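You operate a simulated robot arm through the tools that you are given. There is no shell and no other tool. Be economical: measure what you need, move in short steps, check, and stop when the job is done.

The job below is to be done with a simulated robot arm. You get a single attempt, and the scene is never put back.

## Task
Clamp the keys board in the drying rack's yellow bay and sand off its rough patch.
Fine: clip bar down before you sand; the sanding block goes back; the other board stays as it is.

The check looks at the end state, three seconds after you hand in, the way a careful person would. Anything else that was tipped, shoved, dropped, spilled or broken makes it a failure.

## Robot
A 6-joint arm with a two-finger parallel gripper, fixed in place. Base frame: the origin is at the foot of the arm, x ahead of it, y to its left, z up; the work surface is at about z = 0.94. Units: m, rad, N and s.
With the tool pointing down near the work surface it reaches from about 0.22 to 0.62 m from the base axis. Its first joint turns from -1.152 to 1.152 rad. Payload 2.7 kg.
The tool frame sits at the grasp point between the pads (the TCP): z along the fingers, y along the line on which they close. The tips reach 0.023 m beyond it. Largest opening 0.094 m; finger width 0.038, thickness 0.01; the body of the gripper, 0.054 by 0.096 m, starts 0.039 m behind the TCP.
Orientation is told as [roll, pitch, yaw] about the base's x, y, z axes, in that order, counted from this pose: with the fingers straight down and closing along the base's y, the tool's x points along the base's -x, its y along +y and its z along -z.

## Interface
- The arm moves only by the tool arm_command. Its argument "steps" is a list of rows, each a list of 7 numbers: the turn, a rotation vector about the base's x, y, z in units of 4 degrees (1.0 is 4 degrees), then the shift along the base's x, y, z in units of 30 mm (1.0 is 30 mm), then the opening in per cent of the stroke, from 0 (shut) to 100 (fully open). In form: [[ax, ay, az, tx, ty, tz, grip], ...]. A call has 1 to 8 rows; each row shifts and turns the commanded pose from where the row before left it. A call with a number of a shift or a turn outside -1 to 1 is refused whole. Each row takes 0.2 s and may step no farther than 0.05 m and 0.15 rad from the row before; otherwise, or with a gripper value out of range, the whole call is refused. Where a pose cannot be reached the arm comes as near as it can. A force on the tool above 40 N (or 10 N above the force at the start of the call, whichever is more), or a blocked arm, ends the call early, and 0.2 s more pass. Each finger travels about 0.045 m/s and halts on what it meets, pressing with about 21 N; the grip force reading is that of the motor and also rises with nothing between the fingers. The clock runs only during rows and for 0.2 s after the last one: add rows that do not move to give the fingers time. It gives the time, the measured TCP pose, the force on the tool (base axes), the opening and the grip force at its end, in the units of the frame above (readings bear some noise).
- Cameras (640 x 400 px; columns grow to the right, rows downward): "scene" is fixed at [0.0881, -0.4383, 1.4142]; the picture's right is [0.68, -0.73, 0.00], its down [-0.35, -0.32, -0.88] and it looks along [0.64, 0.60, -0.47] (base axes); focal length 317 px, centre (320, 200). "wrist" rides on the gripper at [-0.039, 0, -0.044] in the tool frame; the picture's right is [0.00, -1.00, 0.00], its down [0.97, 0.00, -0.24] and it looks along [0.24, 0.00, 0.97] (tool axes); focal length 218 px, centre (320, 200). There is no depth. A picture from a camera that has moved, and an enlarged one, comes with that camera's place and axes in the base frame and with its lens.
- capture(camera): a new picture of that camera. The clock stands still meanwhile.
- enlarge(camera, box): a new picture of the part [left, top, right, bottom] of that camera's present view, enlarged. The clock stands still meanwhile.
- close_job(): hands the job in; it is judged then, once.

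Work in short steps. Places have to be worked out from the pictures, the camera data and where the tool is seen: move nearer, look again, correct. Check each grasp and each placing, and mend what went wrong. You have 120 turns and 64 pictures in all, those below and enlarged ones among them. Open the gripper and draw the arm clear of the work before you hand the job in, unless the task says otherwise; then end with one line.

The tools are called after "Request:" by a JSON object that holds its "name" and its "arguments". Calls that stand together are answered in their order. arm_command: Moves the arm, as the interface text tells. Its arguments: {"type":"object","properties":{"steps":{"type":"array","items":{"type":"array","items":{"type":"number"}}}},"required":["steps"]} The other tools are called the same way: capture (camera) takes a picture; enlarge (camera, box) takes an enlarged picture of a part of a camera's view; close_job () hands the job in.

At the start:

```text
t: 0.0
tool_pos: [0.3551, 0.0493, 1.2476]
ee_rot: [0.0, 0.001, 0.0]
contact_force: [0.0, 0.2, -0.1]
gripper_width: 0.094
grasp_force: 0.1
```

scene: 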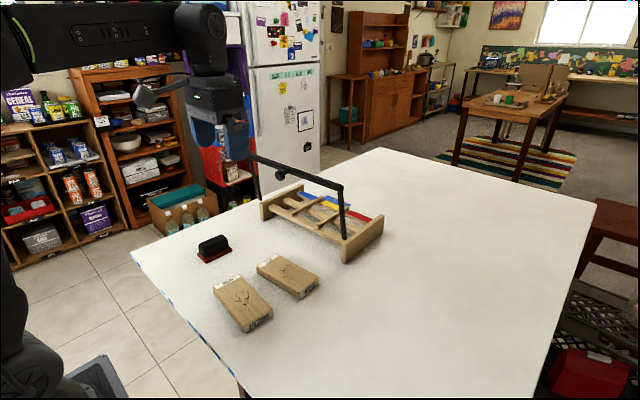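
wrist: 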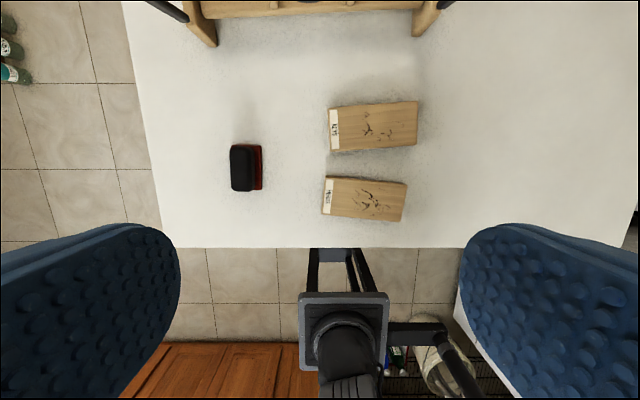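

The two boards, the block and the rack are in view; I enlarge to read the labels and the rack's layout.

Request:
{"name": "enlarge", "arguments": {"camera": "wrist", "box": [220, 80, 440, 230]}}

Request:
{"name": "enlarge", "arguments": {"camera": "scene", "box": [180, 140, 400, 340]}}

```text
2.67 times, centred on (330, 155) of wrist
camera zoom: at [0.3935, 0.0489, 1.2915], right [0.0, -1.0, 0.0], down [-0.97, 0.0, 0.24], along [-0.24, 0.0, -0.97], focal length 582 px, centre (293, 320)
```

zoom: 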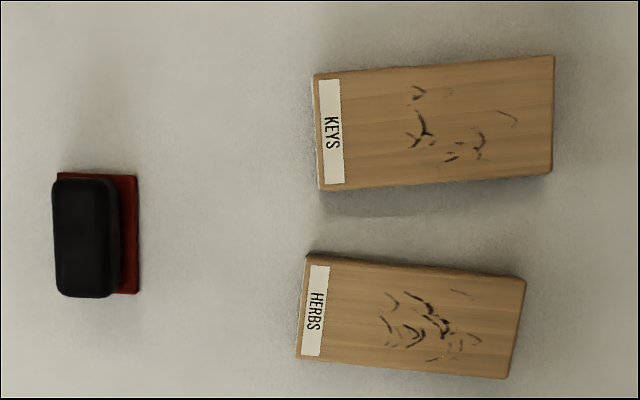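

```text
2.00 times, centred on (290, 240) of scene
camera zoom: at [0.0881, -0.4383, 1.4142], right [0.68, -0.73, 0.0], down [-0.35, -0.32, -0.88], along [0.64, 0.6, -0.47], focal length 633 px, centre (380, 120)
```

zoom: 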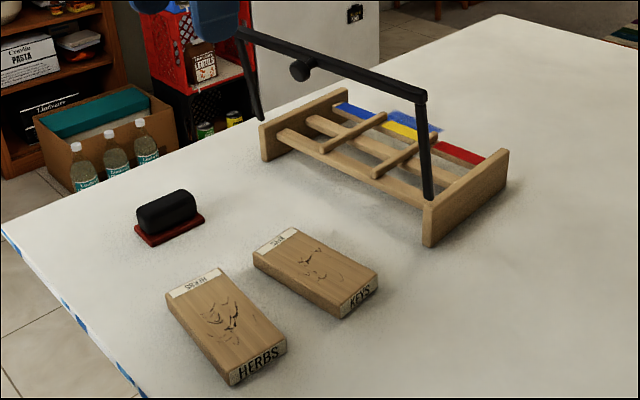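

The keys board is the farther one, around (0.42, -0.03). I tilt the wrist camera forward and move a little ahead to look at the rack.

Request:
{"name": "arm_command", "arguments": {"steps": [[0, -0.9, 0, 0.4, 0, 0.2, 100], [0, -0.9, 0, 0.4, 0, 0.2, 100], [0, -0.9, 0, 0.4, 0, 0.2, 100], [0, -0.9, 0, 0.4, 0, 0.2, 100], [0, -0.9, 0, 0.4, 0, 0.2, 100], [0, -0.9, 0, 0.4, 0, 0.2, 100], [0, -0.9, 0, 0.4, 0, 0.2, 100]]}}

Request:
{"name": "capture", "arguments": {"camera": "wrist"}}

```text
t: 1.6
tool_pos: [0.4397, 0.0481, 1.2876]
ee_rot: [0.001, -0.443, 0.0]
contact_force: [-0.1, -0.4, -0.9]
gripper_width: 0.0939
grasp_force: 0.0
```

```text
59 pictures are left
camera wrist: at [0.4552, 0.0478, 1.3456], right [0.0, -1.0, 0.0], down [-0.98, 0.0, -0.2], along [0.2, 0.0, -0.98], focal length 218 px, centre (320, 200)
```

wrist: 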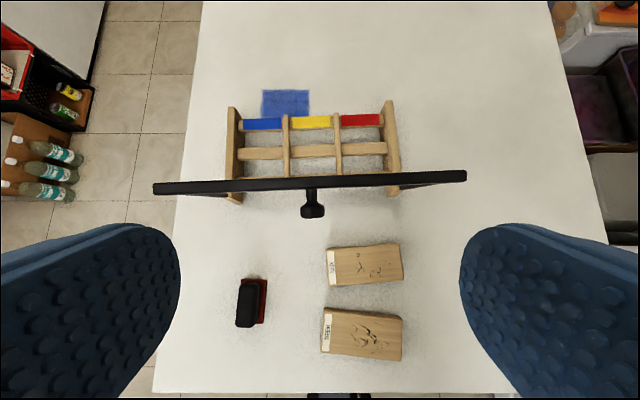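

Request:
{"name": "enlarge", "arguments": {"camera": "wrist", "box": [140, 80, 480, 290]}}

Request:
{"name": "enlarge", "arguments": {"camera": "scene", "box": [240, 145, 400, 275]}}

```text
1.88 times, centred on (310, 185) of wrist
camera zoom: at [0.4552, 0.0478, 1.3456], right [0.0, -1.0, 0.0], down [-0.98, 0.0, -0.2], along [0.2, 0.0, -0.98], focal length 411 px, centre (339, 228)
```

zoom: 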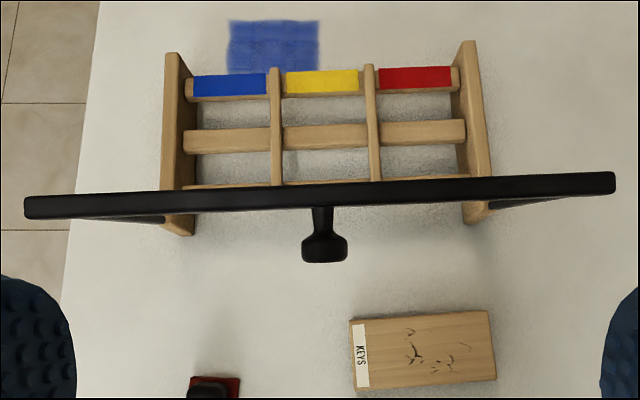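

```text
3.08 times, centred on (320, 210) of scene
camera zoom: at [0.0881, -0.4383, 1.4142], right [0.68, -0.73, 0.0], down [-0.35, -0.32, -0.88], along [0.64, 0.6, -0.47], focal length 974 px, centre (320, 169)
```

zoom: 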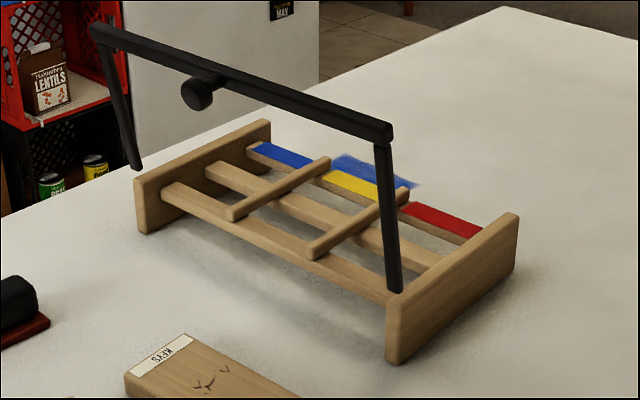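

Rack estimates: rail tops about z 0.987, yellow bay centre about (0.62, 0.06), rack yaw +2.5°. The clip bar is up at x about 0.52, z about 1.14, and hinges forward. I level the tool over the keys board first, then yaw so the fingers close across its width.

Request:
{"name": "arm_command", "arguments": {"steps": [[0, 0.907, 0, -0.09, -0.353, -0.4, 100], [0, 0.907, 0, -0.09, -0.353, -0.4, 100], [0, 0.907, 0, -0.09, -0.353, -0.4, 100], [0, 0.907, 0, -0.09, -0.353, -0.4, 100], [0, 0.907, 0, -0.09, -0.353, -0.4, 100], [0, 0.907, 0, -0.09, -0.353, -0.4, 100], [0, 0.907, 0, -0.09, -0.353, -0.4, 100]]}}

Request:
{"name": "arm_command", "arguments": {"steps": [[0, 0, 1, 0, 0, 0, 100], [0, 0, 1, 0, 0, 0, 100], [0, 0, 1, 0, 0, 0, 100], [0, 0, 1, 0, 0, 0, 100], [0, 0, 1, 0, 0, 0, 100], [0, 0, 1, 0, 0, 0, 100], [0, 0, 1, 0, 0, 0, 100], [0, 0, 1, 0, 0, 0, 100]]}}

Request:
{"name": "arm_command", "arguments": {"steps": [[0, 0, 1, 0, 0, 0, 100], [0, 0, 1, 0, 0, 0, 100], [0, 0, 1, 0, 0, 0, 100], [0, 0, 1, 0, 0, 0, 100], [0, 0, 1, 0, 0, 0, 100], [0, 0, 1, 0, 0, 0, 100], [0, 0, 1, 0, 0, 0, 100], [0, 0, 1, 0, 0, 0, 100]]}}

Request:
{"name": "arm_command", "arguments": {"steps": [[0, 0, 1, 0, 0, 0, 100], [0, 0, 1, 0, 0, 0, 100], [0, 0, 1, 0, 0, 0, 100], [0, 0, 1, 0, 0, 0, 100], [0, 0, 1, 0, 0, 0, 100], [0, 0, 1, 0, 0, 0, 100], [0, 0, 1, 0, 0, 0, 100], [0, 0, 0, 0, 0, 0, 82]]}}

Request:
{"name": "capture", "arguments": {"camera": "wrist"}}

```text
t: 3.2
tool_pos: [0.4209, -0.0259, 1.2052]
ee_rot: [0.0, 0.005, 0.003]
contact_force: [0.4, 0.2, -0.1]
gripper_width: 0.0938
grasp_force: 0.1
```

```text
t: 5.0
tool_pos: [0.4202, -0.0248, 1.2053]
ee_rot: [-0.001, 0.003, 0.563]
contact_force: [0.0, -0.8, -0.6]
gripper_width: 0.094
grasp_force: 0.1
```

```text
t: 6.8
tool_pos: [0.4195, -0.0261, 1.2052]
ee_rot: [-0.001, 0.003, 1.119]
contact_force: [0.2, -0.2, 0.6]
gripper_width: 0.0942
grasp_force: 0.1
```

```text
t: 8.6
tool_pos: [0.4207, -0.0249, 1.2064]
ee_rot: [0.0, 0.003, 1.606]
contact_force: [0.7, 0.2, 0.5]
gripper_width: 0.0771
grasp_force: 0.0
```

```text
56 pictures are left
camera wrist: at [0.4184, 0.014, 1.2496], right [1.0, 0.04, 0.0], down [0.04, -0.97, 0.24], along [0.01, -0.24, -0.97], focal length 218 px, centre (320, 200)
```

wrist: 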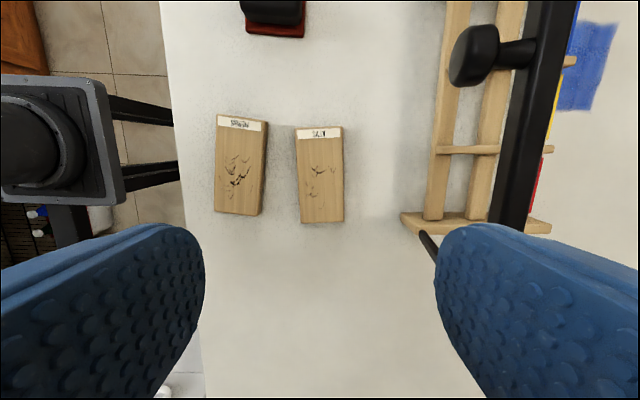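

Board is centred between the fingers; I trim the yaw by 2° and descend to just above the board.

Request:
{"name": "arm_command", "arguments": {"steps": [[0, 0, 0.45, 0, 0.1, -0.95, 82], [0, 0, 0, 0, 0, -0.95, 82], [0, 0, 0, 0, 0, -0.95, 82], [0, 0, 0, 0, 0, -0.95, 82], [0, 0, 0, 0, 0, -0.95, 82], [0, 0, 0, 0, 0, -0.95, 82], [0, 0, 0, 0, 0, -0.95, 82], [0, 0, 0, 0, 0, 0, 82]]}}

Request:
{"name": "capture", "arguments": {"camera": "wrist"}}

Request:
{"name": "enlarge", "arguments": {"camera": "scene", "box": [200, 220, 360, 340]}}

```text
t: 10.4
tool_pos: [0.4185, -0.0226, 1.0046]
ee_rot: [0.001, 0.003, 1.637]
contact_force: [0.0, 0.0, -0.3]
gripper_width: 0.0772
grasp_force: 0.1
```

```text
55 pictures are left
camera wrist: at [0.4156, 0.0166, 1.049], right [1.0, 0.07, 0.0], down [0.07, -0.97, 0.24], along [0.02, -0.24, -0.97], focal length 218 px, centre (320, 200)
```

wrist: 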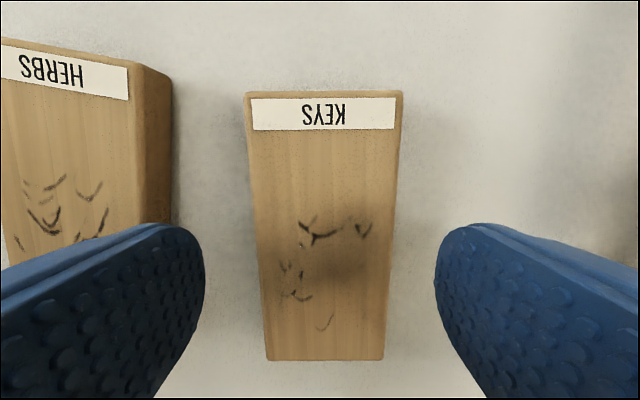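

```text
3.33 times, centred on (280, 280) of scene
camera zoom: at [0.0881, -0.4383, 1.4142], right [0.68, -0.73, 0.0], down [-0.35, -0.32, -0.88], along [0.64, 0.6, -0.47], focal length 1056 px, centre (453, -67)
```

zoom: 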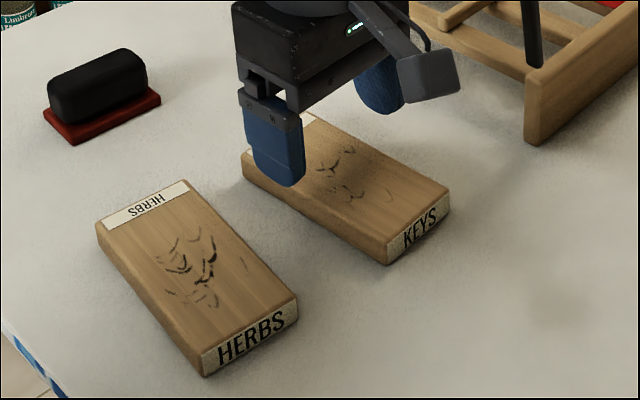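

The board is 20 mm thick with its top at about z 0.96. I lower so the fingertips take only the upper 12 mm, which keeps them above the rack dividers later, then close.

Request:
{"name": "arm_command", "arguments": {"steps": [[0, 0, 0, 0.08, -0.15, -0.55, 82], [0, 0, 0, 0, 0, -0.57, 82], [0, 0, 0, 0, 0, 0, 50], [0, 0, 0, 0, 0, 0, 40], [0, 0, 0, 0, 0, 0, 40], [0, 0, 0, 0, 0, 0, 40], [0, 0, 0, 0, 0, 0, 40]]}}

```text
t: 12.0
tool_pos: [0.4224, -0.0264, 0.9714]
ee_rot: [0.0, 0.002, 1.637]
contact_force: [-0.4, 0.5, -0.6]
gripper_width: 0.0615
grasp_force: 20.8
```

Gripped at 61 mm width. I lift straight up and check.

Request:
{"name": "arm_command", "arguments": {"steps": [[0, 0, 0, 0, 0, 0.5, 40], [0, 0, 0, 0, 0, 1, 40], [0, 0, 0, 0, 0, 1, 40], [0, 0, 0, 0, 0, 1, 40], [0, 0, 0, 0, 0, 1, 40], [0, 0, 0, 0, 0, 1, 40], [0, 0, 0, 0, 0, 1, 40], [0, 0, 0, 0, 0, 1, 40]]}}

Request:
{"name": "capture", "arguments": {"camera": "wrist"}}

Request:
{"name": "capture", "arguments": {"camera": "scene"}}

```text
t: 13.8
tool_pos: [0.4233, -0.0262, 1.1973]
ee_rot: [-0.001, 0.003, 1.638]
contact_force: [-0.1, 0.2, -1.2]
gripper_width: 0.0612
grasp_force: 21.0
```

```text
53 pictures are left
camera wrist: at [0.4197, 0.0118, 1.2408], right [1.0, 0.07, 0.0], down [0.07, -0.97, 0.24], along [0.02, -0.24, -0.97], focal length 218 px, centre (320, 200)
```

wrist: 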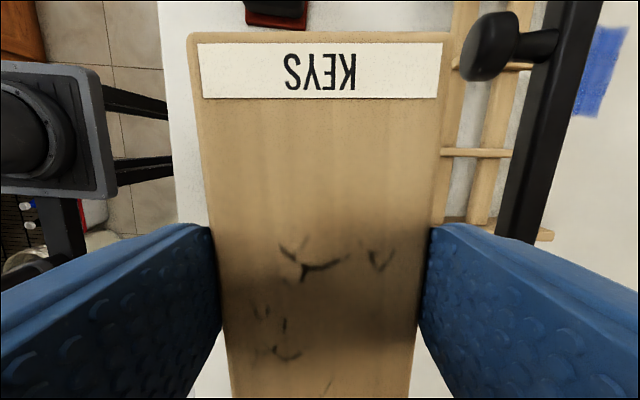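

```text
52 pictures are left
```

scene: 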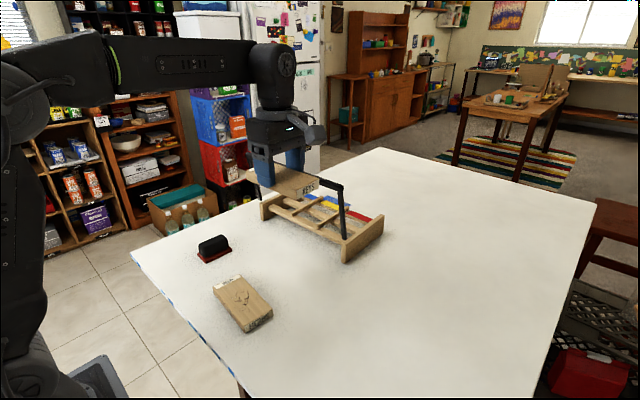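

Board held firmly and level. Triangulating the bar gives its top at z 1.144, x 0.51–0.52. I carry the board above it, turning to yaw 2.5° and moving toward the bay.

Request:
{"name": "arm_command", "arguments": {"steps": [[0, 0, -0.951, 0, 0.122, 0.3, 40], [0, 0, -0.951, 0, 0.122, 0.3, 40], [0, 0, -0.951, 0, 0.122, 0.3, 40], [0, 0, -0.951, 0, 0.122, 0.3, 40], [0, 0, -0.951, 0, 0.122, 0.3, 40], [0, 0, -0.951, 0, 0.122, 0, 40], [0, 0, -0.951, 0, 0.122, 0, 40], [0, 0, -0.951, 0, 0.122, 0, 40]]}}

Request:
{"name": "arm_command", "arguments": {"steps": [[0, 0, -0.951, 0.4, 0.122, 0, 40], [0, 0, -0.951, 0.4, 0.122, 0, 40], [0, 0, -0.951, 0.4, 0.122, 0, 40], [0, 0, -0.951, 0.4, 0.122, 0, 40], [0, 0, -0.951, 0.4, 0.122, 0, 40], [0, 0, -0.951, 0.4, 0.122, 0, 40], [0, 0, -0.951, 0.4, 0.122, 0, 40], [0, 0, -0.951, 0.4, 0.122, 0, 40]]}}

Request:
{"name": "arm_command", "arguments": {"steps": [[0, 0, -0.951, 0.45, 0.122, 0, 40], [0, 0, -0.951, 0.45, 0.122, 0, 40], [0, 0, -0.951, 0.45, 0.122, 0, 40], [0, 0, -0.951, 0.45, 0.122, 0, 40], [0, 0, -0.951, 0.45, 0.122, 0, 40], [0, 0, -0.951, 0.45, 0.122, 0, 40], [0, 0, -0.951, 0.45, 0.122, 0, 40], [0, 0, -0.951, 0.45, 0.122, 0, 40]]}}

Request:
{"name": "capture", "arguments": {"camera": "wrist"}}

Request:
{"name": "capture", "arguments": {"camera": "scene"}}

```text
t: 15.6
tool_pos: [0.4225, 0.0036, 1.2413]
ee_rot: [0.001, 0.003, 1.107]
contact_force: [-1.3, 0.7, -1.0]
gripper_width: 0.0613
grasp_force: 20.7
```

```text
t: 17.4
tool_pos: [0.5188, 0.0337, 1.2413]
ee_rot: [0.0, 0.003, 0.576]
contact_force: [0.3, 0.3, -1.6]
gripper_width: 0.0616
grasp_force: 20.5
```

```text
t: 19.2
tool_pos: [0.5561, 0.0524, 1.1953]
ee_rot: [0.001, 0.005, 0.046]
contact_force: [0.6, 0.8, -1.7]
gripper_width: 0.0615
grasp_force: 21.1
out of reach, approached as far as the arm can: row 1, 2, 3, 4, 5, 6, 7, 8
```

```text
51 pictures are left
camera wrist: at [0.5958, 0.0532, 1.2401], right [0.04, -1.0, 0.0], down [-0.97, -0.04, 0.24], along [-0.24, -0.01, -0.97], focal length 218 px, centre (320, 200)
```

wrist: 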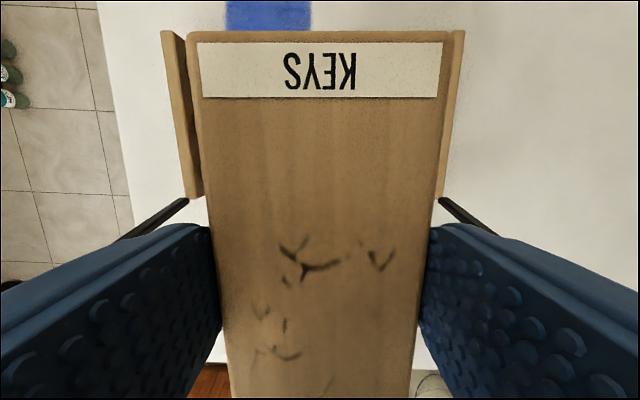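

```text
50 pictures are left
```

scene: 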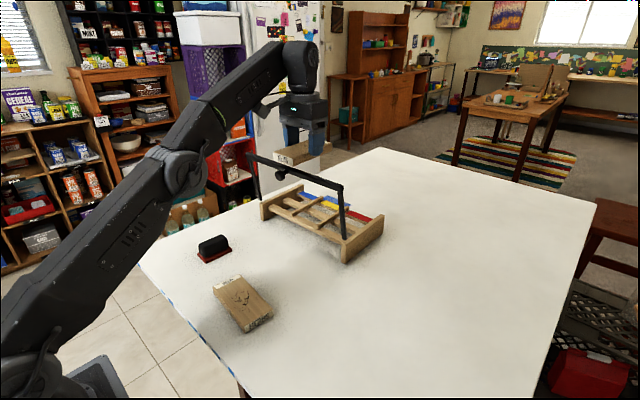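

At this height the vertical tool is out of reach past x≈0.556. Tilting the fingers forward gains reach, so I pitch by about -16° while rising a bit to keep the board's rear end above the bar.

Request:
{"name": "arm_command", "arguments": {"steps": [[0, -0.8, 0, 0, 0, 0.2, 40], [0, -0.8, 0, 0, 0, 0.2, 40], [0, -0.8, 0, 0, 0, 0.1, 40], [0, -0.8, 0, 0, 0, 0, 40], [0, -0.8, 0, 0, 0, 0, 40]]}}

```text
t: 20.4
tool_pos: [0.5554, 0.0521, 1.2107]
ee_rot: [-0.014, -0.277, 0.049]
contact_force: [0.1, -0.7, -0.7]
gripper_width: 0.0614
grasp_force: 20.7
```

Still clear; now forward at this height and to the bay's y.

Request:
{"name": "arm_command", "arguments": {"steps": [[0, 0, 0, 0.4, 0.067, 0.1, 40], [0, 0, 0, 0.4, 0.067, 0.1, 40], [0, 0, 0, 0.4, 0.067, 0, 40], [0, 0, 0, 0.4, 0.067, 0, 40], [0, 0, 0, 0.4, 0.067, 0, 40]]}}

Request:
{"name": "capture", "arguments": {"camera": "scene"}}

Request:
{"name": "capture", "arguments": {"camera": "wrist"}}

```text
t: 21.6
tool_pos: [0.6007, 0.0595, 1.2068]
ee_rot: [-0.011, -0.276, 0.047]
contact_force: [0.4, 0.3, -1.6]
gripper_width: 0.0614
grasp_force: 21.1
out of reach, approached as far as the arm can: row 4, 5
```

```text
49 pictures are left
```

scene: 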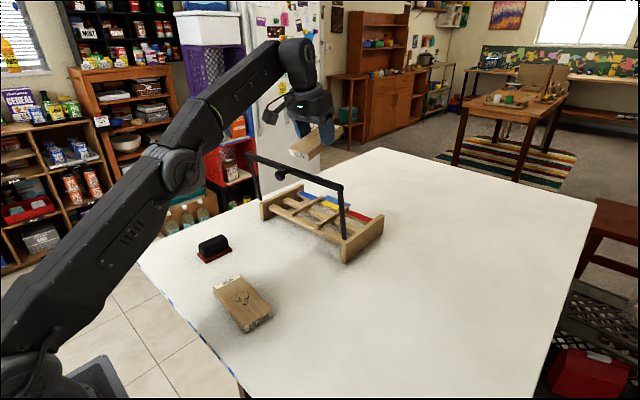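

```text
48 pictures are left
camera wrist: at [0.6265, 0.0607, 1.2602], right [0.04, -1.0, 0.01], down [-1.0, -0.04, -0.03], along [0.03, -0.01, -1.0], focal length 218 px, centre (320, 200)
```

wrist: 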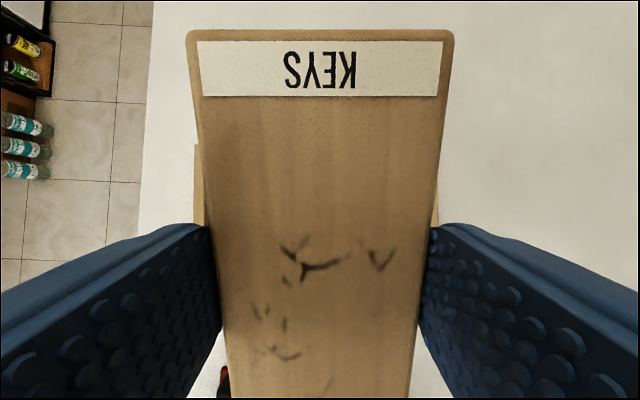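

Board's rear end is now ahead of the bar by ~3 cm. I descend with slight forward motion, then level out below.

Request:
{"name": "arm_command", "arguments": {"steps": [[0, 0, 0, 0, 0, -0.7, 40], [0, 0, 0, 0.1, 0.02, -0.7, 40], [0, 0.3, 0, 0.1, 0.02, -0.7, 40], [0, 0.4, 0, 0.15, 0.02, -0.7, 40], [0, 0.4, 0, 0.15, 0.02, -0.7, 40]]}}

Request:
{"name": "capture", "arguments": {"camera": "scene"}}

```text
t: 22.8
tool_pos: [0.615, 0.063, 1.1039]
ee_rot: [-0.008, -0.201, 0.047]
contact_force: [-1.4, -0.2, 5.5]
gripper_width: 0.0616
grasp_force: 20.8
```

```text
47 pictures are left
```

scene: 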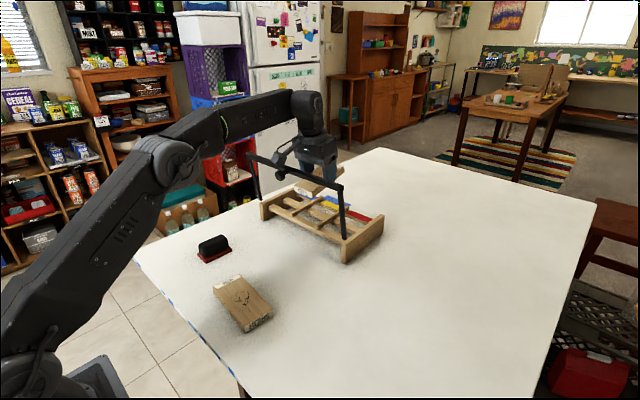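

A force of 5.5 N shows; I enlarge the scene to see if anything touches the bar.

Request:
{"name": "enlarge", "arguments": {"camera": "scene", "box": [240, 85, 400, 265]}}

Request:
{"name": "arm_command", "arguments": {"steps": [[0, 0, 0, 0, 0, 0, 40]]}}

```text
2.22 times, centred on (320, 175) of scene
camera zoom: at [0.088, -0.4383, 1.4142], right [0.68, -0.73, 0.0], down [-0.35, -0.32, -0.88], along [0.64, 0.6, -0.47], focal length 704 px, centre (320, 256)
```

zoom: 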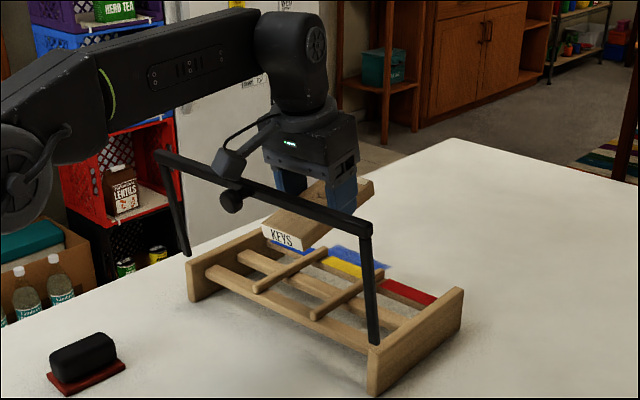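

```text
t: 23.2
tool_pos: [0.6161, 0.0612, 1.104]
ee_rot: [-0.007, -0.2, 0.045]
contact_force: [-2.9, 0.4, 9.6]
gripper_width: 0.0616
grasp_force: 20.6
```

The small module on the gripper's back (-x side, ~0.09 m off axis) is resting on the bar. I retrace the path upward at once, then plan to regrip the board with the tool turned 180°.

Request:
{"name": "arm_command", "arguments": {"steps": [[0, -0.2, 0, 0, 0, 0.7, 40], [0, -0.3, 0, -0.1, 0, 0.7, 40], [0, -0.2, 0, -0.1, 0, 0.7, 40], [0, -0.2, 0, -0.1, 0, 0.7, 40], [0, -0.2, 0, -0.1, 0, 0.7, 40], [0, 0, 0, 0, 0, 0, 40]]}}

Request:
{"name": "enlarge", "arguments": {"camera": "scene", "box": [240, 85, 400, 265]}}

```text
t: 24.6
tool_pos: [0.6021, 0.0622, 1.2079]
ee_rot: [-0.014, -0.274, 0.047]
contact_force: [-0.7, 0.2, -1.3]
gripper_width: 0.0613
grasp_force: 21.3
out of reach, approached as far as the arm can: row 5
```

```text
2.22 times, centred on (320, 175) of scene
camera zoom: at [0.0881, -0.4383, 1.4142], right [0.68, -0.73, 0.0], down [-0.35, -0.32, -0.88], along [0.64, 0.6, -0.47], focal length 704 px, centre (320, 256)
```

zoom: 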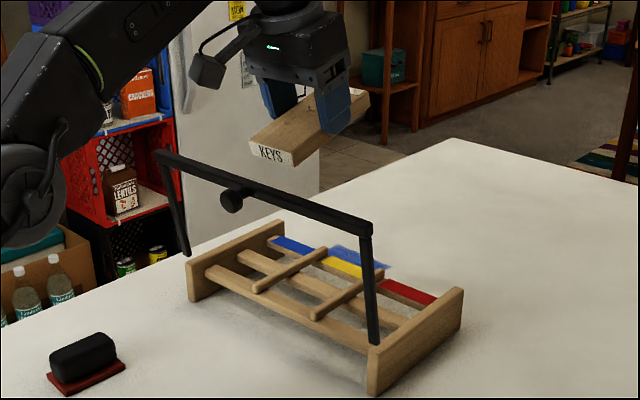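

Rack and bar are unmoved. I back over the bar, leveling, to a free table area at about (0.42, -0.16).

Request:
{"name": "arm_command", "arguments": {"steps": [[0, 0.4, 0, -0.76, -0.925, 0.3, 40], [0, 0.45, 0, -0.76, -0.925, 0.2, 40], [0, 0.5, 0, -0.76, -0.925, 0, 40], [0, 0.5, 0, -0.76, -0.925, 0, 40], [0, 0.5, 0, -0.76, -0.925, 0, 40], [0, 0.5, 0, -0.76, -0.925, 0, 40], [0, 0.5, 0, -0.76, -0.925, 0, 40], [0, 0.5, 0, -0.76, -0.925, 0, 40]]}}

Request:
{"name": "capture", "arguments": {"camera": "wrist"}}

```text
t: 26.4
tool_pos: [0.4203, -0.1627, 1.222]
ee_rot: [-0.001, -0.007, 0.048]
contact_force: [-0.2, -0.4, -1.7]
gripper_width: 0.0616
grasp_force: 21.0
```

```text
44 pictures are left
camera wrist: at [0.4592, -0.1615, 1.2655], right [0.05, -1.0, 0.0], down [-0.97, -0.04, 0.23], along [-0.23, -0.01, -0.97], focal length 218 px, centre (320, 200)
```

wrist: 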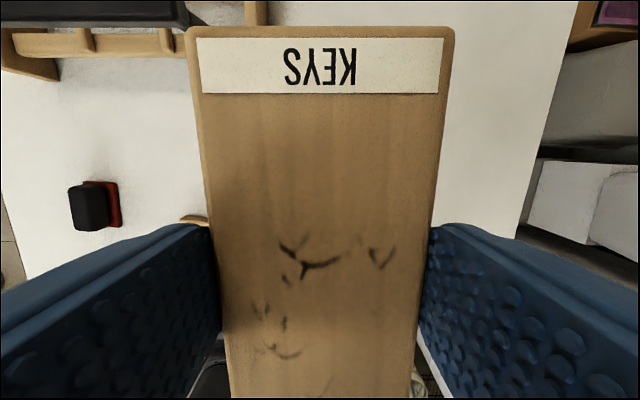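

Clear here. I lower to just above the grasp height, then set down gently and open.

Request:
{"name": "arm_command", "arguments": {"steps": [[0, 0.1, 0, 0, 0, -1, 40], [0, 0, 0, 0, 0, -1, 40], [0, 0, 0, 0, 0, -1, 40], [0, 0, 0, 0, 0, -1, 40], [0, 0, 0, 0, 0, -1, 40], [0, 0, 0, 0, 0, -1, 40], [0, 0, 0, 0, 0, -1, 40], [0, 0, 0, 0, 0, -0.9, 40]]}}

Request:
{"name": "arm_command", "arguments": {"steps": [[0, 0, 0, 0, 0, -0.3, 40], [0, 0, 0, 0, 0, -0.08, 40], [0, 0, 0, 0, 0, 0, 82], [0, 0, 0, 0, 0, 0, 82], [0, 0, 0, 0, 0, 0, 82], [0, 0, 0, 0, 0, 1, 82], [0, 0, 0, 0, 0, 1, 82], [0, 0, 0, 0, 0, 1, 82]]}}

```text
t: 28.2
tool_pos: [0.4201, -0.163, 0.9835]
ee_rot: [0.0, 0.001, 0.046]
contact_force: [0.3, 0.2, -1.6]
gripper_width: 0.0613
grasp_force: 21.4
```

```text
t: 30.0
tool_pos: [0.4193, -0.1615, 1.0635]
ee_rot: [-0.001, -0.001, 0.047]
contact_force: [-0.8, -0.6, -0.4]
gripper_width: 0.0772
grasp_force: 0.1
```

Board set down. Now turn the tool by 180° in place.

Request:
{"name": "arm_command", "arguments": {"steps": [[0, 0, 1, 0, 0, 0, 82], [0, 0, 1, 0, 0, 0, 82], [0, 0, 1, 0, 0, 0, 82], [0, 0, 1, 0, 0, 0, 82], [0, 0, 1, 0, 0, 0, 82], [0, 0, 1, 0, 0, 0, 82], [0, 0, 1, 0, 0, 0, 82], [0, 0, 1, 0, 0, 0, 82]]}}

Request:
{"name": "arm_command", "arguments": {"steps": [[0, 0, 1, 0, 0, 0, 82], [0, 0, 1, 0, 0, 0, 82], [0, 0, 1, 0, 0, 0, 82], [0, 0, 1, 0, 0, 0, 82], [0, 0, 1, 0, 0, 0, 82], [0, 0, 1, 0, 0, 0, 82], [0, 0, 1, 0, 0, 0, 82], [0, 0, 1, 0, 0, 0, 82]]}}

Request:
{"name": "arm_command", "arguments": {"steps": [[0, 0, 1, 0, 0, 0, 82], [0, 0, 1, 0, 0, 0, 82], [0, 0, 1, 0, 0, 0, 82], [0, 0, 1, 0, 0, 0, 82], [0, 0, 1, 0, 0, 0, 82], [0, 0, 1, 0, 0, 0, 82], [0, 0, 1, 0, 0, 0, 82], [0, 0, 1, 0, 0, 0, 82]]}}

Request:
{"name": "arm_command", "arguments": {"steps": [[0, 0, 1, 0, 0, 0, 82], [0, 0, 1, 0, 0, 0, 82], [0, 0, 1, 0, 0, 0, 82], [0, 0, 1, 0, 0, 0, 82], [0, 0, 1, 0, 0, 0, 82], [0, 0, 1, 0, 0, 0, 82], [0, 0, 1, 0, 0, 0, 82], [0, 0, 1, 0, 0, 0, 82]]}}

Request:
{"name": "arm_command", "arguments": {"steps": [[0, 0, 1, 0, 0, 0, 82], [0, 0, 1, 0, 0, 0, 82], [0, 0, 1, 0, 0, 0, 82], [0, 0, 1, 0, 0, 0, 82], [0, 0, 1, 0, 0, 0, 82], [0, 0, 1, 0, 0, 0, 82], [0, 0, 1, 0, 0, 0, 82], [0, 0, 1, 0, 0, 0, 82]]}}

Request:
{"name": "arm_command", "arguments": {"steps": [[0, 0, 1, 0, 0, 0, 82], [0, 0, 1, 0, 0, 0, 82], [0, 0, 1, 0, 0, 0, 82], [0, 0, 1, 0, 0, 0, 82], [0, 0, 1, 0, 0, 0, 82]]}}

Request:
{"name": "capture", "arguments": {"camera": "wrist"}}

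```text
t: 31.8
tool_pos: [0.4209, -0.16, 1.0628]
ee_rot: [0.0, -0.001, 0.605]
contact_force: [-0.2, 0.0, -0.1]
gripper_width: 0.0773
grasp_force: 0.0
```

```text
t: 33.6
tool_pos: [0.4204, -0.1622, 1.0629]
ee_rot: [0.001, 0.001, 1.166]
contact_force: [-0.3, -0.2, 0.1]
gripper_width: 0.0773
grasp_force: 0.0
```

```text
t: 35.4
tool_pos: [0.42, -0.1614, 1.0633]
ee_rot: [0.0, 0.0, 1.721]
contact_force: [-0.7, -0.3, 0.6]
gripper_width: 0.0772
grasp_force: 0.1
```

```text
t: 37.2
tool_pos: [0.4202, -0.1609, 1.0625]
ee_rot: [0.001, 0.001, 2.28]
contact_force: [0.4, -0.4, 0.1]
gripper_width: 0.0775
grasp_force: 0.0
```

```text
t: 39.0
tool_pos: [0.4248, -0.1352, 1.0619]
ee_rot: [0.011, 0.002, 2.825]
contact_force: [0.1, -0.4, 0.4]
gripper_width: 0.0771
grasp_force: 0.1
out of reach, approached as far as the arm can: row 8
```

```text
t: 40.2
tool_pos: [0.4225, 0.0145, 1.0552]
ee_rot: [0.014, 0.002, -3.108]
contact_force: [-0.4, -1.7, 0.6]
gripper_width: 0.0771
grasp_force: 0.1
out of reach, approached as far as the arm can: row 1, 2, 3, 4, 5
```

```text
43 pictures are left
camera wrist: at [0.3836, 0.0134, 1.099], right [-0.03, 1.0, -0.01], down [0.97, 0.03, 0.24], along [0.24, -0.01, -0.97], focal length 218 px, centre (320, 200)
```

wrist: 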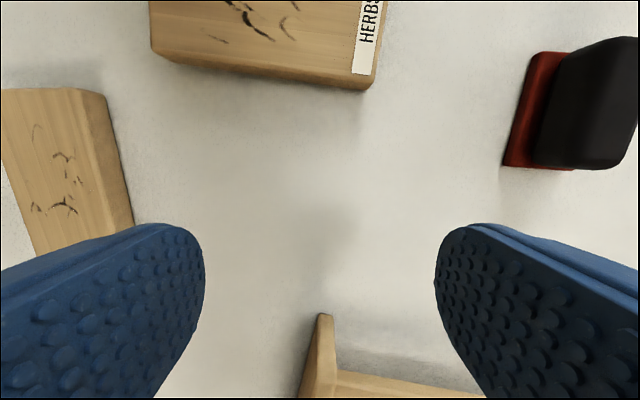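

The wrist's yaw limit (relative to the base azimuth) is about 180°, so the arm drifted toward +y; the module is now near the bar. I back off in -x, reduce yaw, and return over the board, which I can grip at yaw ≈157° letting it align to the pads.

Request:
{"name": "arm_command", "arguments": {"steps": [[0, 0, 0, -0.9, 0, 0, 82], [0, 0, -0.5, -0.9, 0, 0, 82], [0, 0, -1, 0, -0.4, 0, 82], [0, 0, -1, 0, -0.4, 0, 82], [0, 0, -1, 0, -0.4, 0, 82], [0, 0, -1, 0, -0.4, 0, 82], [0, 0, -1, 0, -0.4, 0, 82], [0, 0, -0.9, 0, -0.4, 0, 82]]}}

Request:
{"name": "arm_command", "arguments": {"steps": [[0, 0, 0, 0.3, -0.8, 0, 100], [0, 0, 0, 0.3, -0.8, 0, 100], [0, 0, 0, 0.6, -0.8, 0, 100], [0, 0, 0, 0.7, -0.8, 0, 100], [0, 0, 0, 0, -0.3, 0, 100]]}}

Request:
{"name": "capture", "arguments": {"camera": "wrist"}}

Request:
{"name": "capture", "arguments": {"camera": "scene"}}

```text
t: 42.0
tool_pos: [0.3694, -0.0559, 1.0552]
ee_rot: [0.001, 0.001, 2.74]
contact_force: [0.4, -0.7, 0.4]
gripper_width: 0.0771
grasp_force: 0.1
out of reach, approached as far as the arm can: row 1
```

```text
t: 43.2
tool_pos: [0.4252, -0.1617, 1.0567]
ee_rot: [0.0, 0.001, 2.741]
contact_force: [-0.6, 0.9, 0.2]
gripper_width: 0.0942
grasp_force: 0.1
```

```text
42 pictures are left
camera wrist: at [0.389, -0.1465, 1.0997], right [0.39, 0.92, 0.0], down [0.89, -0.38, 0.24], along [0.22, -0.09, -0.97], focal length 218 px, centre (320, 200)
```

wrist: 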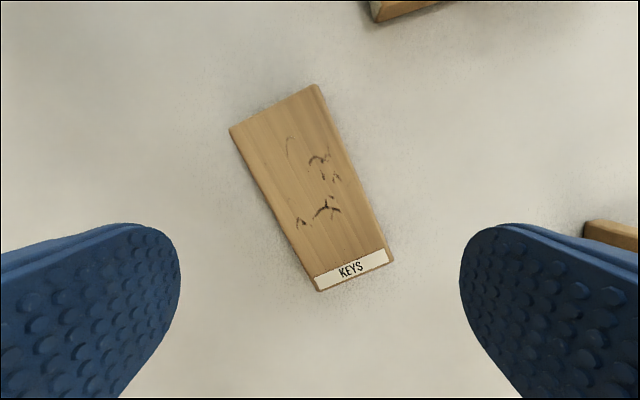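

```text
41 pictures are left
```

scene: 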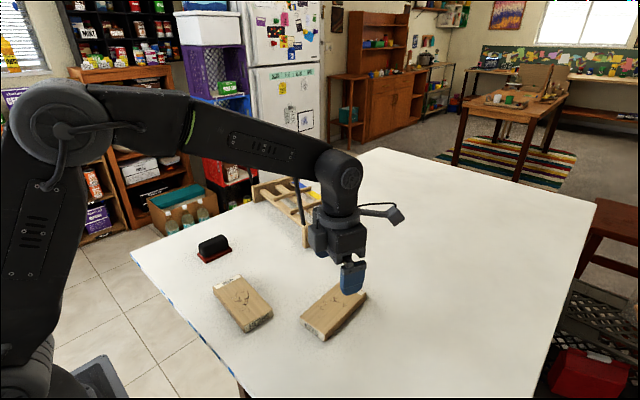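

I shift ~20 mm toward the unlabeled end, descend with the gripper fully open, and close so the board aligns to the pads.

Request:
{"name": "arm_command", "arguments": {"steps": [[0, 0, 0, -0.38, 0, -0.5, 100], [0, 0, 0, -0.38, 0, -0.5, 100], [0, 0, 0, 0, 0, -0.9, 100], [0, 0, 0, 0, 0, -0.9, 100], [0, 0, 0, 0, 0, 0, 90], [0, 0, 0, 0, 0, 0, 80], [0, 0, 0, 0, 0, 0, 70], [0, 0, 0, 0, 0, 0, 60]]}}

Request:
{"name": "arm_command", "arguments": {"steps": [[0, 0, 0, 0, 0, 0, 40], [0, 0, 0, 0, 0, 0, 40], [0, 0, 0, 0, 0, 0, 40]]}}

Request:
{"name": "capture", "arguments": {"camera": "wrist"}}

```text
t: 45.0
tool_pos: [0.4019, -0.1609, 0.9722]
ee_rot: [0.0, 0.001, 2.742]
contact_force: [-0.1, 0.3, 0.2]
gripper_width: 0.0616
grasp_force: 21.1
```

```text
t: 45.8
tool_pos: [0.4022, -0.1613, 0.9723]
ee_rot: [0.0, -0.001, 2.743]
contact_force: [0.1, -0.3, 0.4]
gripper_width: 0.0612
grasp_force: 21.1
```

```text
40 pictures are left
camera wrist: at [0.3656, -0.1458, 1.0166], right [0.39, 0.92, 0.0], down [0.89, -0.38, 0.24], along [0.22, -0.09, -0.97], focal length 218 px, centre (320, 200)
```

wrist: 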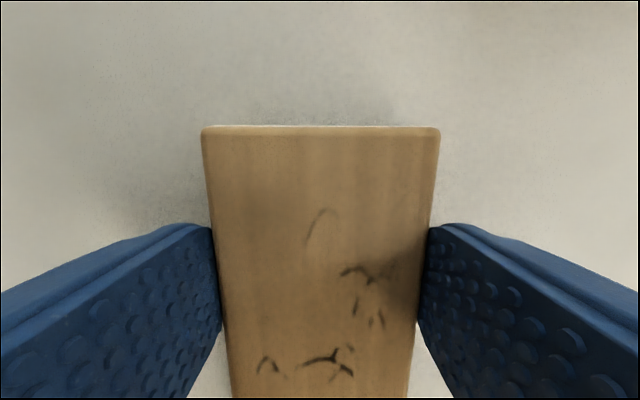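

Board aligned perfectly in the grip, with its near end 44 mm behind the TCP. Lift, then swing to y ≈ 0.06 and yaw 182.5°.

Request:
{"name": "arm_command", "arguments": {"steps": [[0, 0, 0, 0, 0, 0.9, 40], [0, 0, 0, 0, 0, 1, 40], [0, 0, 0, 0, 0, 1, 40], [0, 0, 0, 0, 0, 1, 40], [0, 0, 0, 0, 0, 1, 40], [0, 0, 0, 0, 0, 1, 40], [0, 0, 0, 0, 0, 1, 40], [0, 0, 0, 0, 0, 1, 40]]}}

Request:
{"name": "arm_command", "arguments": {"steps": [[0, 0, 0, 0, 0.92, 0.05, 40], [0, 0, 0, 0, 0.92, 0.05, 40], [0, 0, 0, 0, 0.92, 0.05, 40], [0, 0, 0, 0, 0.92, 0.05, 40], [0, 0, 0, 0, 0.92, 0.05, 40], [0, 0, 0, 0, 0.92, 0.05, 40], [0, 0, 0, 0, 0.92, 0.05, 40], [0, 0, 0, 0, 0.92, 0.05, 40]]}}

Request:
{"name": "arm_command", "arguments": {"steps": [[0, 0, 0.9, 0.5, 0, 0, 40], [0, 0, 0.9, 0.5, 0, 0, 40], [0, 0, 0.9, 0.5, 0, 0, 40], [0, 0, 0.9, 0.5, 0, 0, 40], [0, 0, 0.9, 0.5, 0, 0, 40], [0, 0, 0.9, 0.5, 0, 0, 40], [0, 0, 0.9, 0.5, 0, 0, 40]]}}

```text
t: 47.6
tool_pos: [0.4025, -0.1598, 1.2086]
ee_rot: [0.0, -0.001, 2.742]
contact_force: [-0.4, -1.5, -1.1]
gripper_width: 0.0615
grasp_force: 21.3
```

```text
t: 49.4
tool_pos: [0.4046, 0.0621, 1.2183]
ee_rot: [0.0, 0.0, 2.74]
contact_force: [-0.1, 0.1, -1.5]
gripper_width: 0.0616
grasp_force: 20.7
```

```text
t: 51.0
tool_pos: [0.5091, 0.0605, 1.2187]
ee_rot: [-0.001, 0.001, -3.101]
contact_force: [-0.2, -0.6, -0.4]
gripper_width: 0.0616
grasp_force: 20.8
```

Yaw is 182.3°. Now tilt forward ~16° while advancing over the bar.

Request:
{"name": "arm_command", "arguments": {"steps": [[0, -0.8, 0, 0.3, 0, 0, 40], [0, -0.8, 0, 0.4, 0, 0, 40], [0, -0.8, 0, 0.4, 0, 0, 40], [0, -0.8, 0, 0.45, 0, 0, 40], [0, -0.8, 0, 0.5, 0, 0, 40], [0, 0, 0, 0.5, 0, 0, 40]]}}

Request:
{"name": "enlarge", "arguments": {"camera": "scene", "box": [240, 65, 400, 265]}}

Request:
{"name": "capture", "arguments": {"camera": "wrist"}}

```text
t: 52.4
tool_pos: [0.585, 0.0602, 1.2202]
ee_rot: [0.012, 0.281, -3.099]
contact_force: [0.2, -0.2, -1.2]
gripper_width: 0.0616
grasp_force: 21.0
```

```text
2.00 times, centred on (320, 165) of scene
camera zoom: at [0.0881, -0.4383, 1.4142], right [0.68, -0.73, 0.0], down [-0.35, -0.32, -0.88], along [0.64, 0.6, -0.47], focal length 633 px, centre (320, 270)
```

zoom: 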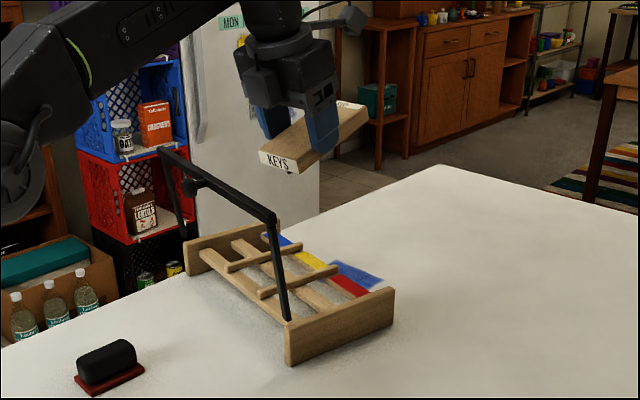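

```text
38 pictures are left
camera wrist: at [0.5342, 0.0584, 1.2521], right [-0.04, 1.0, -0.01], down [0.87, 0.04, 0.5], along [0.5, 0.01, -0.87], focal length 218 px, centre (320, 200)
```

wrist: 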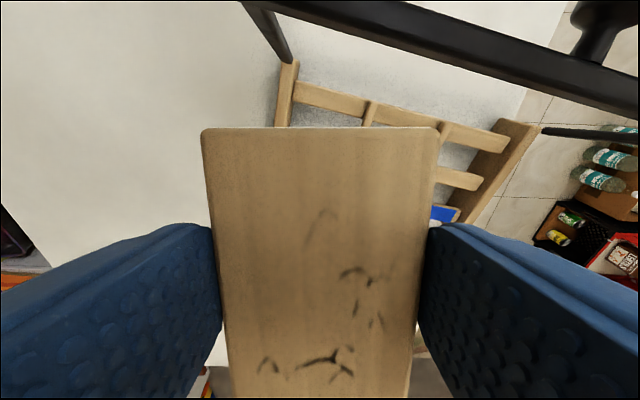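

The rack is now visibly rotated (~15°) compared with the start; it must have been nudged by the module during the wrist-limit drift. I'll retreat, park the board where I just picked it up, and put the rack back.

Request:
{"name": "arm_command", "arguments": {"steps": [[0, 0.8, 0, -0.6, 0, 0.1, 40], [0, 0.8, 0, -0.6, 0, 0.1, 40], [0, 0.8, 0, -0.6, 0, 0, 40], [0, 0.8, 0, -0.7, 0, 0, 40], [0, 0.8, 0, -0.9, 0, 0, 40], [0, 0, 0, -0.9, 0, 0, 40], [0, 0, -0.9, -0.9, 0, 0, 40], [0, 0, -0.9, -0.9, 0, 0, 40]]}}

Request:
{"name": "arm_command", "arguments": {"steps": [[0, 0, -0.9, 0, -0.9, 0, 40], [0, 0, -0.9, 0, -0.9, 0, 40], [0, 0, -0.9, 0, -0.9, 0, 40], [0, 0, -0.9, 0, -0.9, 0, 40], [0, 0, -0.9, 0, -0.9, 0, 40], [0, 0, 0, 0, -0.9, 0, 40], [0, 0, 0, 0, -0.9, 0, 40], [0, 0, 0, 0, -0.9, 0, 40]]}}

Request:
{"name": "capture", "arguments": {"camera": "scene"}}

Request:
{"name": "capture", "arguments": {"camera": "wrist"}}

```text
t: 54.2
tool_pos: [0.4003, 0.0588, 1.226]
ee_rot: [0.0, 0.002, 3.054]
contact_force: [-0.4, -0.3, -0.7]
gripper_width: 0.0614
grasp_force: 20.9
```

```text
t: 56.0
tool_pos: [0.4024, -0.1572, 1.2256]
ee_rot: [0.001, 0.002, 2.742]
contact_force: [0.1, 0.8, -0.8]
gripper_width: 0.0612
grasp_force: 21.4
```

```text
37 pictures are left
```

scene: 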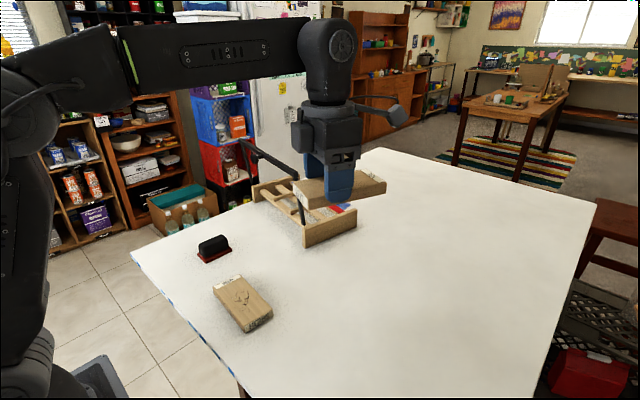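

```text
36 pictures are left
camera wrist: at [0.3656, -0.1419, 1.2703], right [0.39, 0.92, 0.0], down [0.89, -0.38, 0.24], along [0.22, -0.09, -0.97], focal length 218 px, centre (320, 200)
```

wrist: 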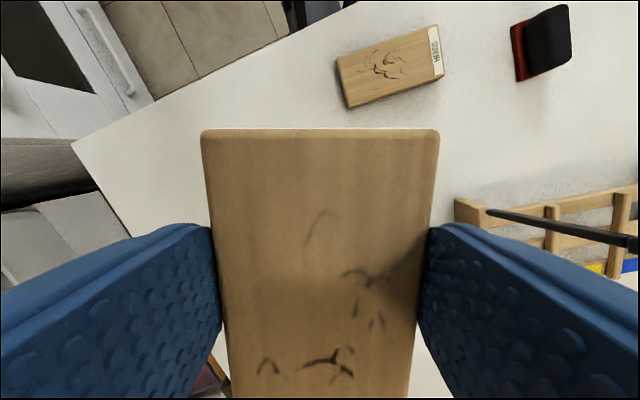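

Lower and park the board, release, and rise high.

Request:
{"name": "arm_command", "arguments": {"steps": [[0, 0, 0, 0, -0.1, -1, 40], [0, 0, 0, 0, 0, -1, 40], [0, 0, 0, 0, 0, -1, 40], [0, 0, 0, 0, 0, -1, 40], [0, 0, 0, 0, 0, -1, 40], [0, 0, 0, 0, 0, -1, 40], [0, 0, 0, 0, 0, -1, 40], [0, 0, 0, 0, 0, -1, 40]]}}

Request:
{"name": "arm_command", "arguments": {"steps": [[0, 0, 0, 0, 0, -0.3, 40], [0, 0, 0, 0, 0, -0.12, 40], [0, 0, 0, 0, 0, 0, 85], [0, 0, 0, 0, 0, 0, 85], [0, 0, 0, 0, 0, 0, 85], [0, 0, 0, 0, 0, 1, 85], [0, 0, 0, 0, 0, 1, 85], [0, 0, 0, 0, 0, 1, 85]]}}

Request:
{"name": "arm_command", "arguments": {"steps": [[0, 0, -1, 0, 0, 1, 85], [0, 0, -1, 0, 0, 1, 85], [0, 0, -1, 0, 0, 1, 85], [0, 0, -1, 0, 0, 1, 85], [0, 0, -1, 0, 0, 1, 85], [0, 0, -1, 0, 0, 1, 85], [0, 0, -1, 0, 0, 1, 85], [0, 0, -1, 0, 0, 0, 85]]}}

Request:
{"name": "enlarge", "arguments": {"camera": "scene", "box": [220, 130, 400, 280]}}

```text
t: 57.8
tool_pos: [0.4011, -0.1569, 0.9866]
ee_rot: [0.001, 0.0, 2.743]
contact_force: [-0.2, 0.7, -0.4]
gripper_width: 0.0613
grasp_force: 21.7
```

```text
t: 59.6
tool_pos: [0.402, -0.158, 1.0647]
ee_rot: [0.0, -0.001, 2.743]
contact_force: [0.3, 0.4, -0.4]
gripper_width: 0.0799
grasp_force: 0.1
```

```text
t: 61.4
tool_pos: [0.401, -0.1579, 1.2745]
ee_rot: [0.001, -0.001, 2.18]
contact_force: [0.1, 0.1, -0.3]
gripper_width: 0.0799
grasp_force: 0.0
```

```text
2.67 times, centred on (310, 205) of scene
camera zoom: at [0.0881, -0.4383, 1.4142], right [0.68, -0.73, 0.0], down [-0.35, -0.32, -0.88], along [0.64, 0.6, -0.47], focal length 844 px, centre (347, 187)
```

zoom: 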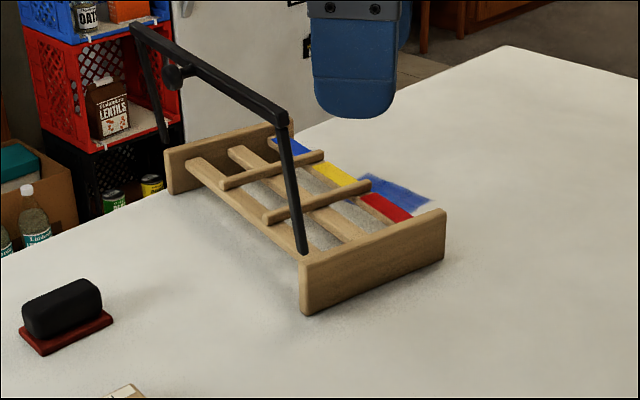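

The rack has shifted about +0.09 m in y and turned about -12.8° from its original pose. Plan: grip its middle rail in the red bay (fingers closing along the rack's x, module off to -y) and drag it back to the original pose. First I move to view it from above on its right side.

Request:
{"name": "arm_command", "arguments": {"steps": [[0, 0, -1, 0.4, 0.1, -0.1, 85], [0, 0, -1, 0.4, 0.1, -0.1, 85], [0, 0, -1, 0.4, 0.1, -0.1, 85], [0, 0, -1, 0.4, 0.1, -0.1, 85], [0, 0, -1, 0.4, 0.1, -0.1, 85], [0, 0, -1, 0.4, 0.1, -0.1, 85], [0, 0, -1, 0.4, 0.1, -0.1, 85], [0, 0, -1, 0.4, 0.1, -0.1, 85]]}}

Request:
{"name": "arm_command", "arguments": {"steps": [[0, 0, -1, 0, 0, 0, 50], [0, 0, -1, 0, 0, 0, 50], [0, 0, -1, 0, 0, 0, 50], [0, 0, -0.1, 0, 0, 0, 50]]}}

Request:
{"name": "capture", "arguments": {"camera": "wrist"}}

Request:
{"name": "capture", "arguments": {"camera": "scene"}}

```text
t: 63.2
tool_pos: [0.4981, -0.1333, 1.2476]
ee_rot: [0.001, 0.002, 1.623]
contact_force: [0.9, 0.1, -0.2]
gripper_width: 0.0798
grasp_force: 0.0
```

```text
t: 64.2
tool_pos: [0.4982, -0.135, 1.2495]
ee_rot: [0.0, 0.0, 1.406]
contact_force: [-0.4, -0.5, -0.4]
gripper_width: 0.047
grasp_force: 0.0
```

```text
34 pictures are left
camera wrist: at [0.5036, -0.0965, 1.2936], right [0.99, -0.16, 0.0], down [-0.16, -0.96, 0.24], along [-0.04, -0.24, -0.97], focal length 218 px, centre (320, 200)
```

wrist: 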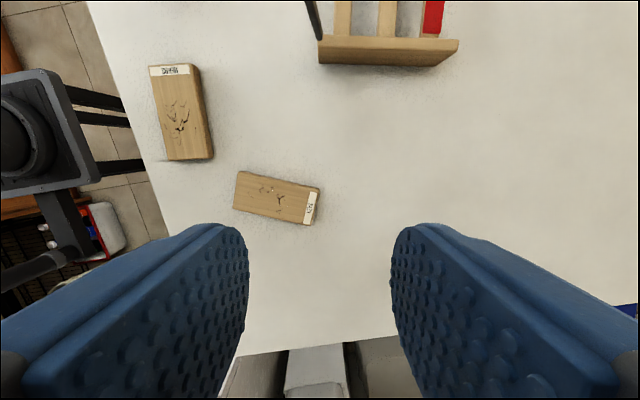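

```text
33 pictures are left
```

scene: 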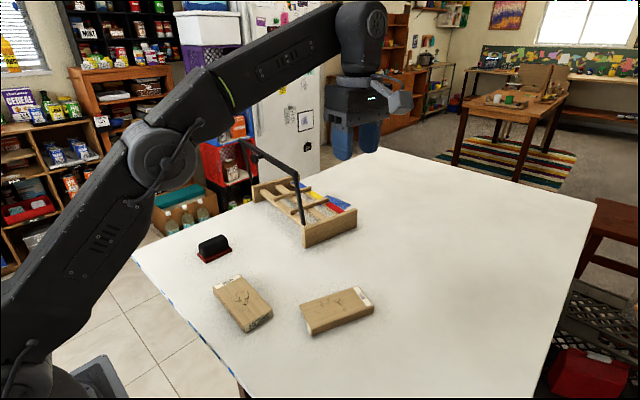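

Refined: rail grip point at about (0.611, 0.046). I descend on the right side outside the rack with a slight forward tilt.

Request:
{"name": "arm_command", "arguments": {"steps": [[0, -0.25, 0, 0.3, 0.1, -0.95, 50], [0, -0.25, 0, 0.3, 0.1, -0.95, 50], [0, -0.25, 0, 0.4, 0.1, -0.95, 50], [0, -0.25, 0, 0.4, 0.1, -0.95, 50], [0, -0.25, 0, 0.5, 0.1, -0.95, 50], [0, -0.25, 0, 0.5, 0.1, -0.95, 50], [0, 0, 0, 0.4, 0.5, 0, 50]]}}

Request:
{"name": "capture", "arguments": {"camera": "wrist"}}

```text
t: 65.8
tool_pos: [0.5828, -0.1007, 1.0782]
ee_rot: [-0.105, -0.017, 1.409]
contact_force: [-0.1, 0.6, -0.4]
gripper_width: 0.0471
grasp_force: 0.0
```

```text
32 pictures are left
camera wrist: at [0.5845, -0.0642, 1.1225], right [0.98, -0.16, 0.1], down [-0.18, -0.96, 0.22], along [0.06, -0.24, -0.97], focal length 218 px, centre (320, 200)
```

wrist: 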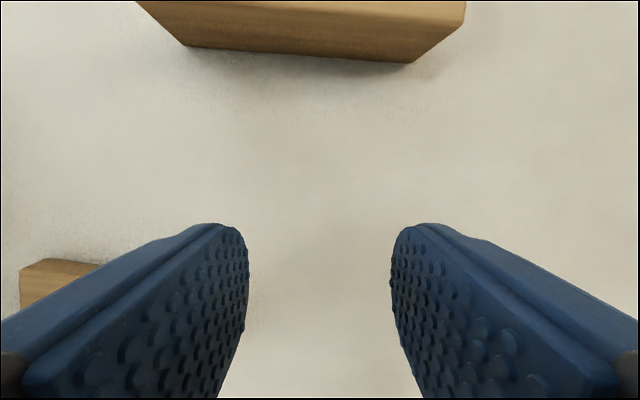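

Move over the right panel toward the red bay at this height and look down.

Request:
{"name": "arm_command", "arguments": {"steps": [[0, 0, 0, 0.15, 0.7, 0, 50], [0, 0, 0, 0.15, 0.7, 0, 50], [0, 0, 0, 0.15, 0.7, 0, 50], [0, 0, 0, 0.15, 0.7, 0, 50], [0, 0, 0, 0.15, 0.7, 0, 50], [0, 0, 0, 0.1, 0.7, 0, 50]]}}

Request:
{"name": "capture", "arguments": {"camera": "wrist"}}

Request:
{"name": "enlarge", "arguments": {"camera": "scene", "box": [220, 90, 400, 280]}}

```text
t: 67.2
tool_pos: [0.6057, 0.0234, 1.0774]
ee_rot: [-0.102, -0.017, 1.408]
contact_force: [0.0, -0.2, 0.1]
gripper_width: 0.0472
grasp_force: 0.1
```

```text
31 pictures are left
camera wrist: at [0.607, 0.0625, 1.1225], right [0.98, -0.16, 0.1], down [-0.18, -0.96, 0.22], along [0.06, -0.24, -0.97], focal length 218 px, centre (320, 200)
```

wrist: 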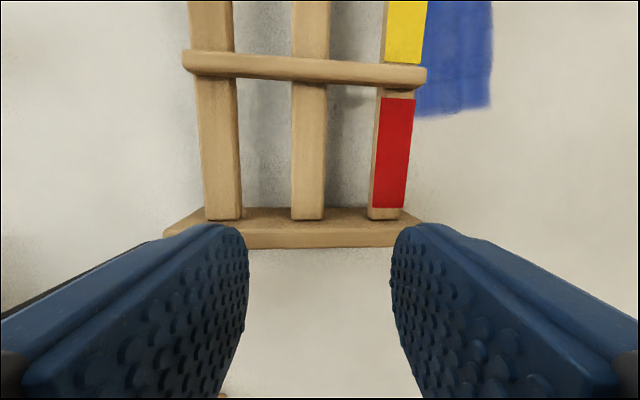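

```text
2.11 times, centred on (310, 185) of scene
camera zoom: at [0.0881, -0.4383, 1.4142], right [0.68, -0.73, 0.0], down [-0.35, -0.32, -0.88], along [0.64, 0.6, -0.47], focal length 667 px, centre (341, 232)
```

zoom: 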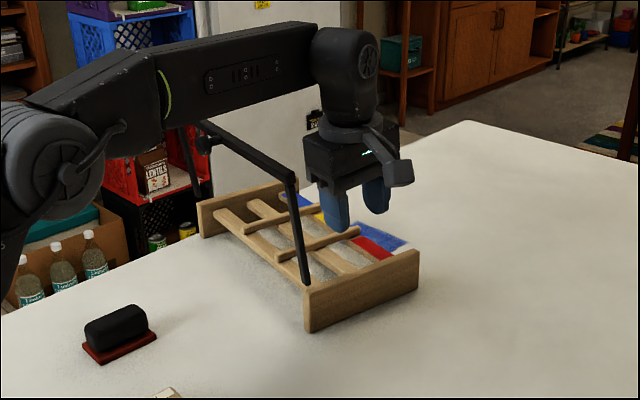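

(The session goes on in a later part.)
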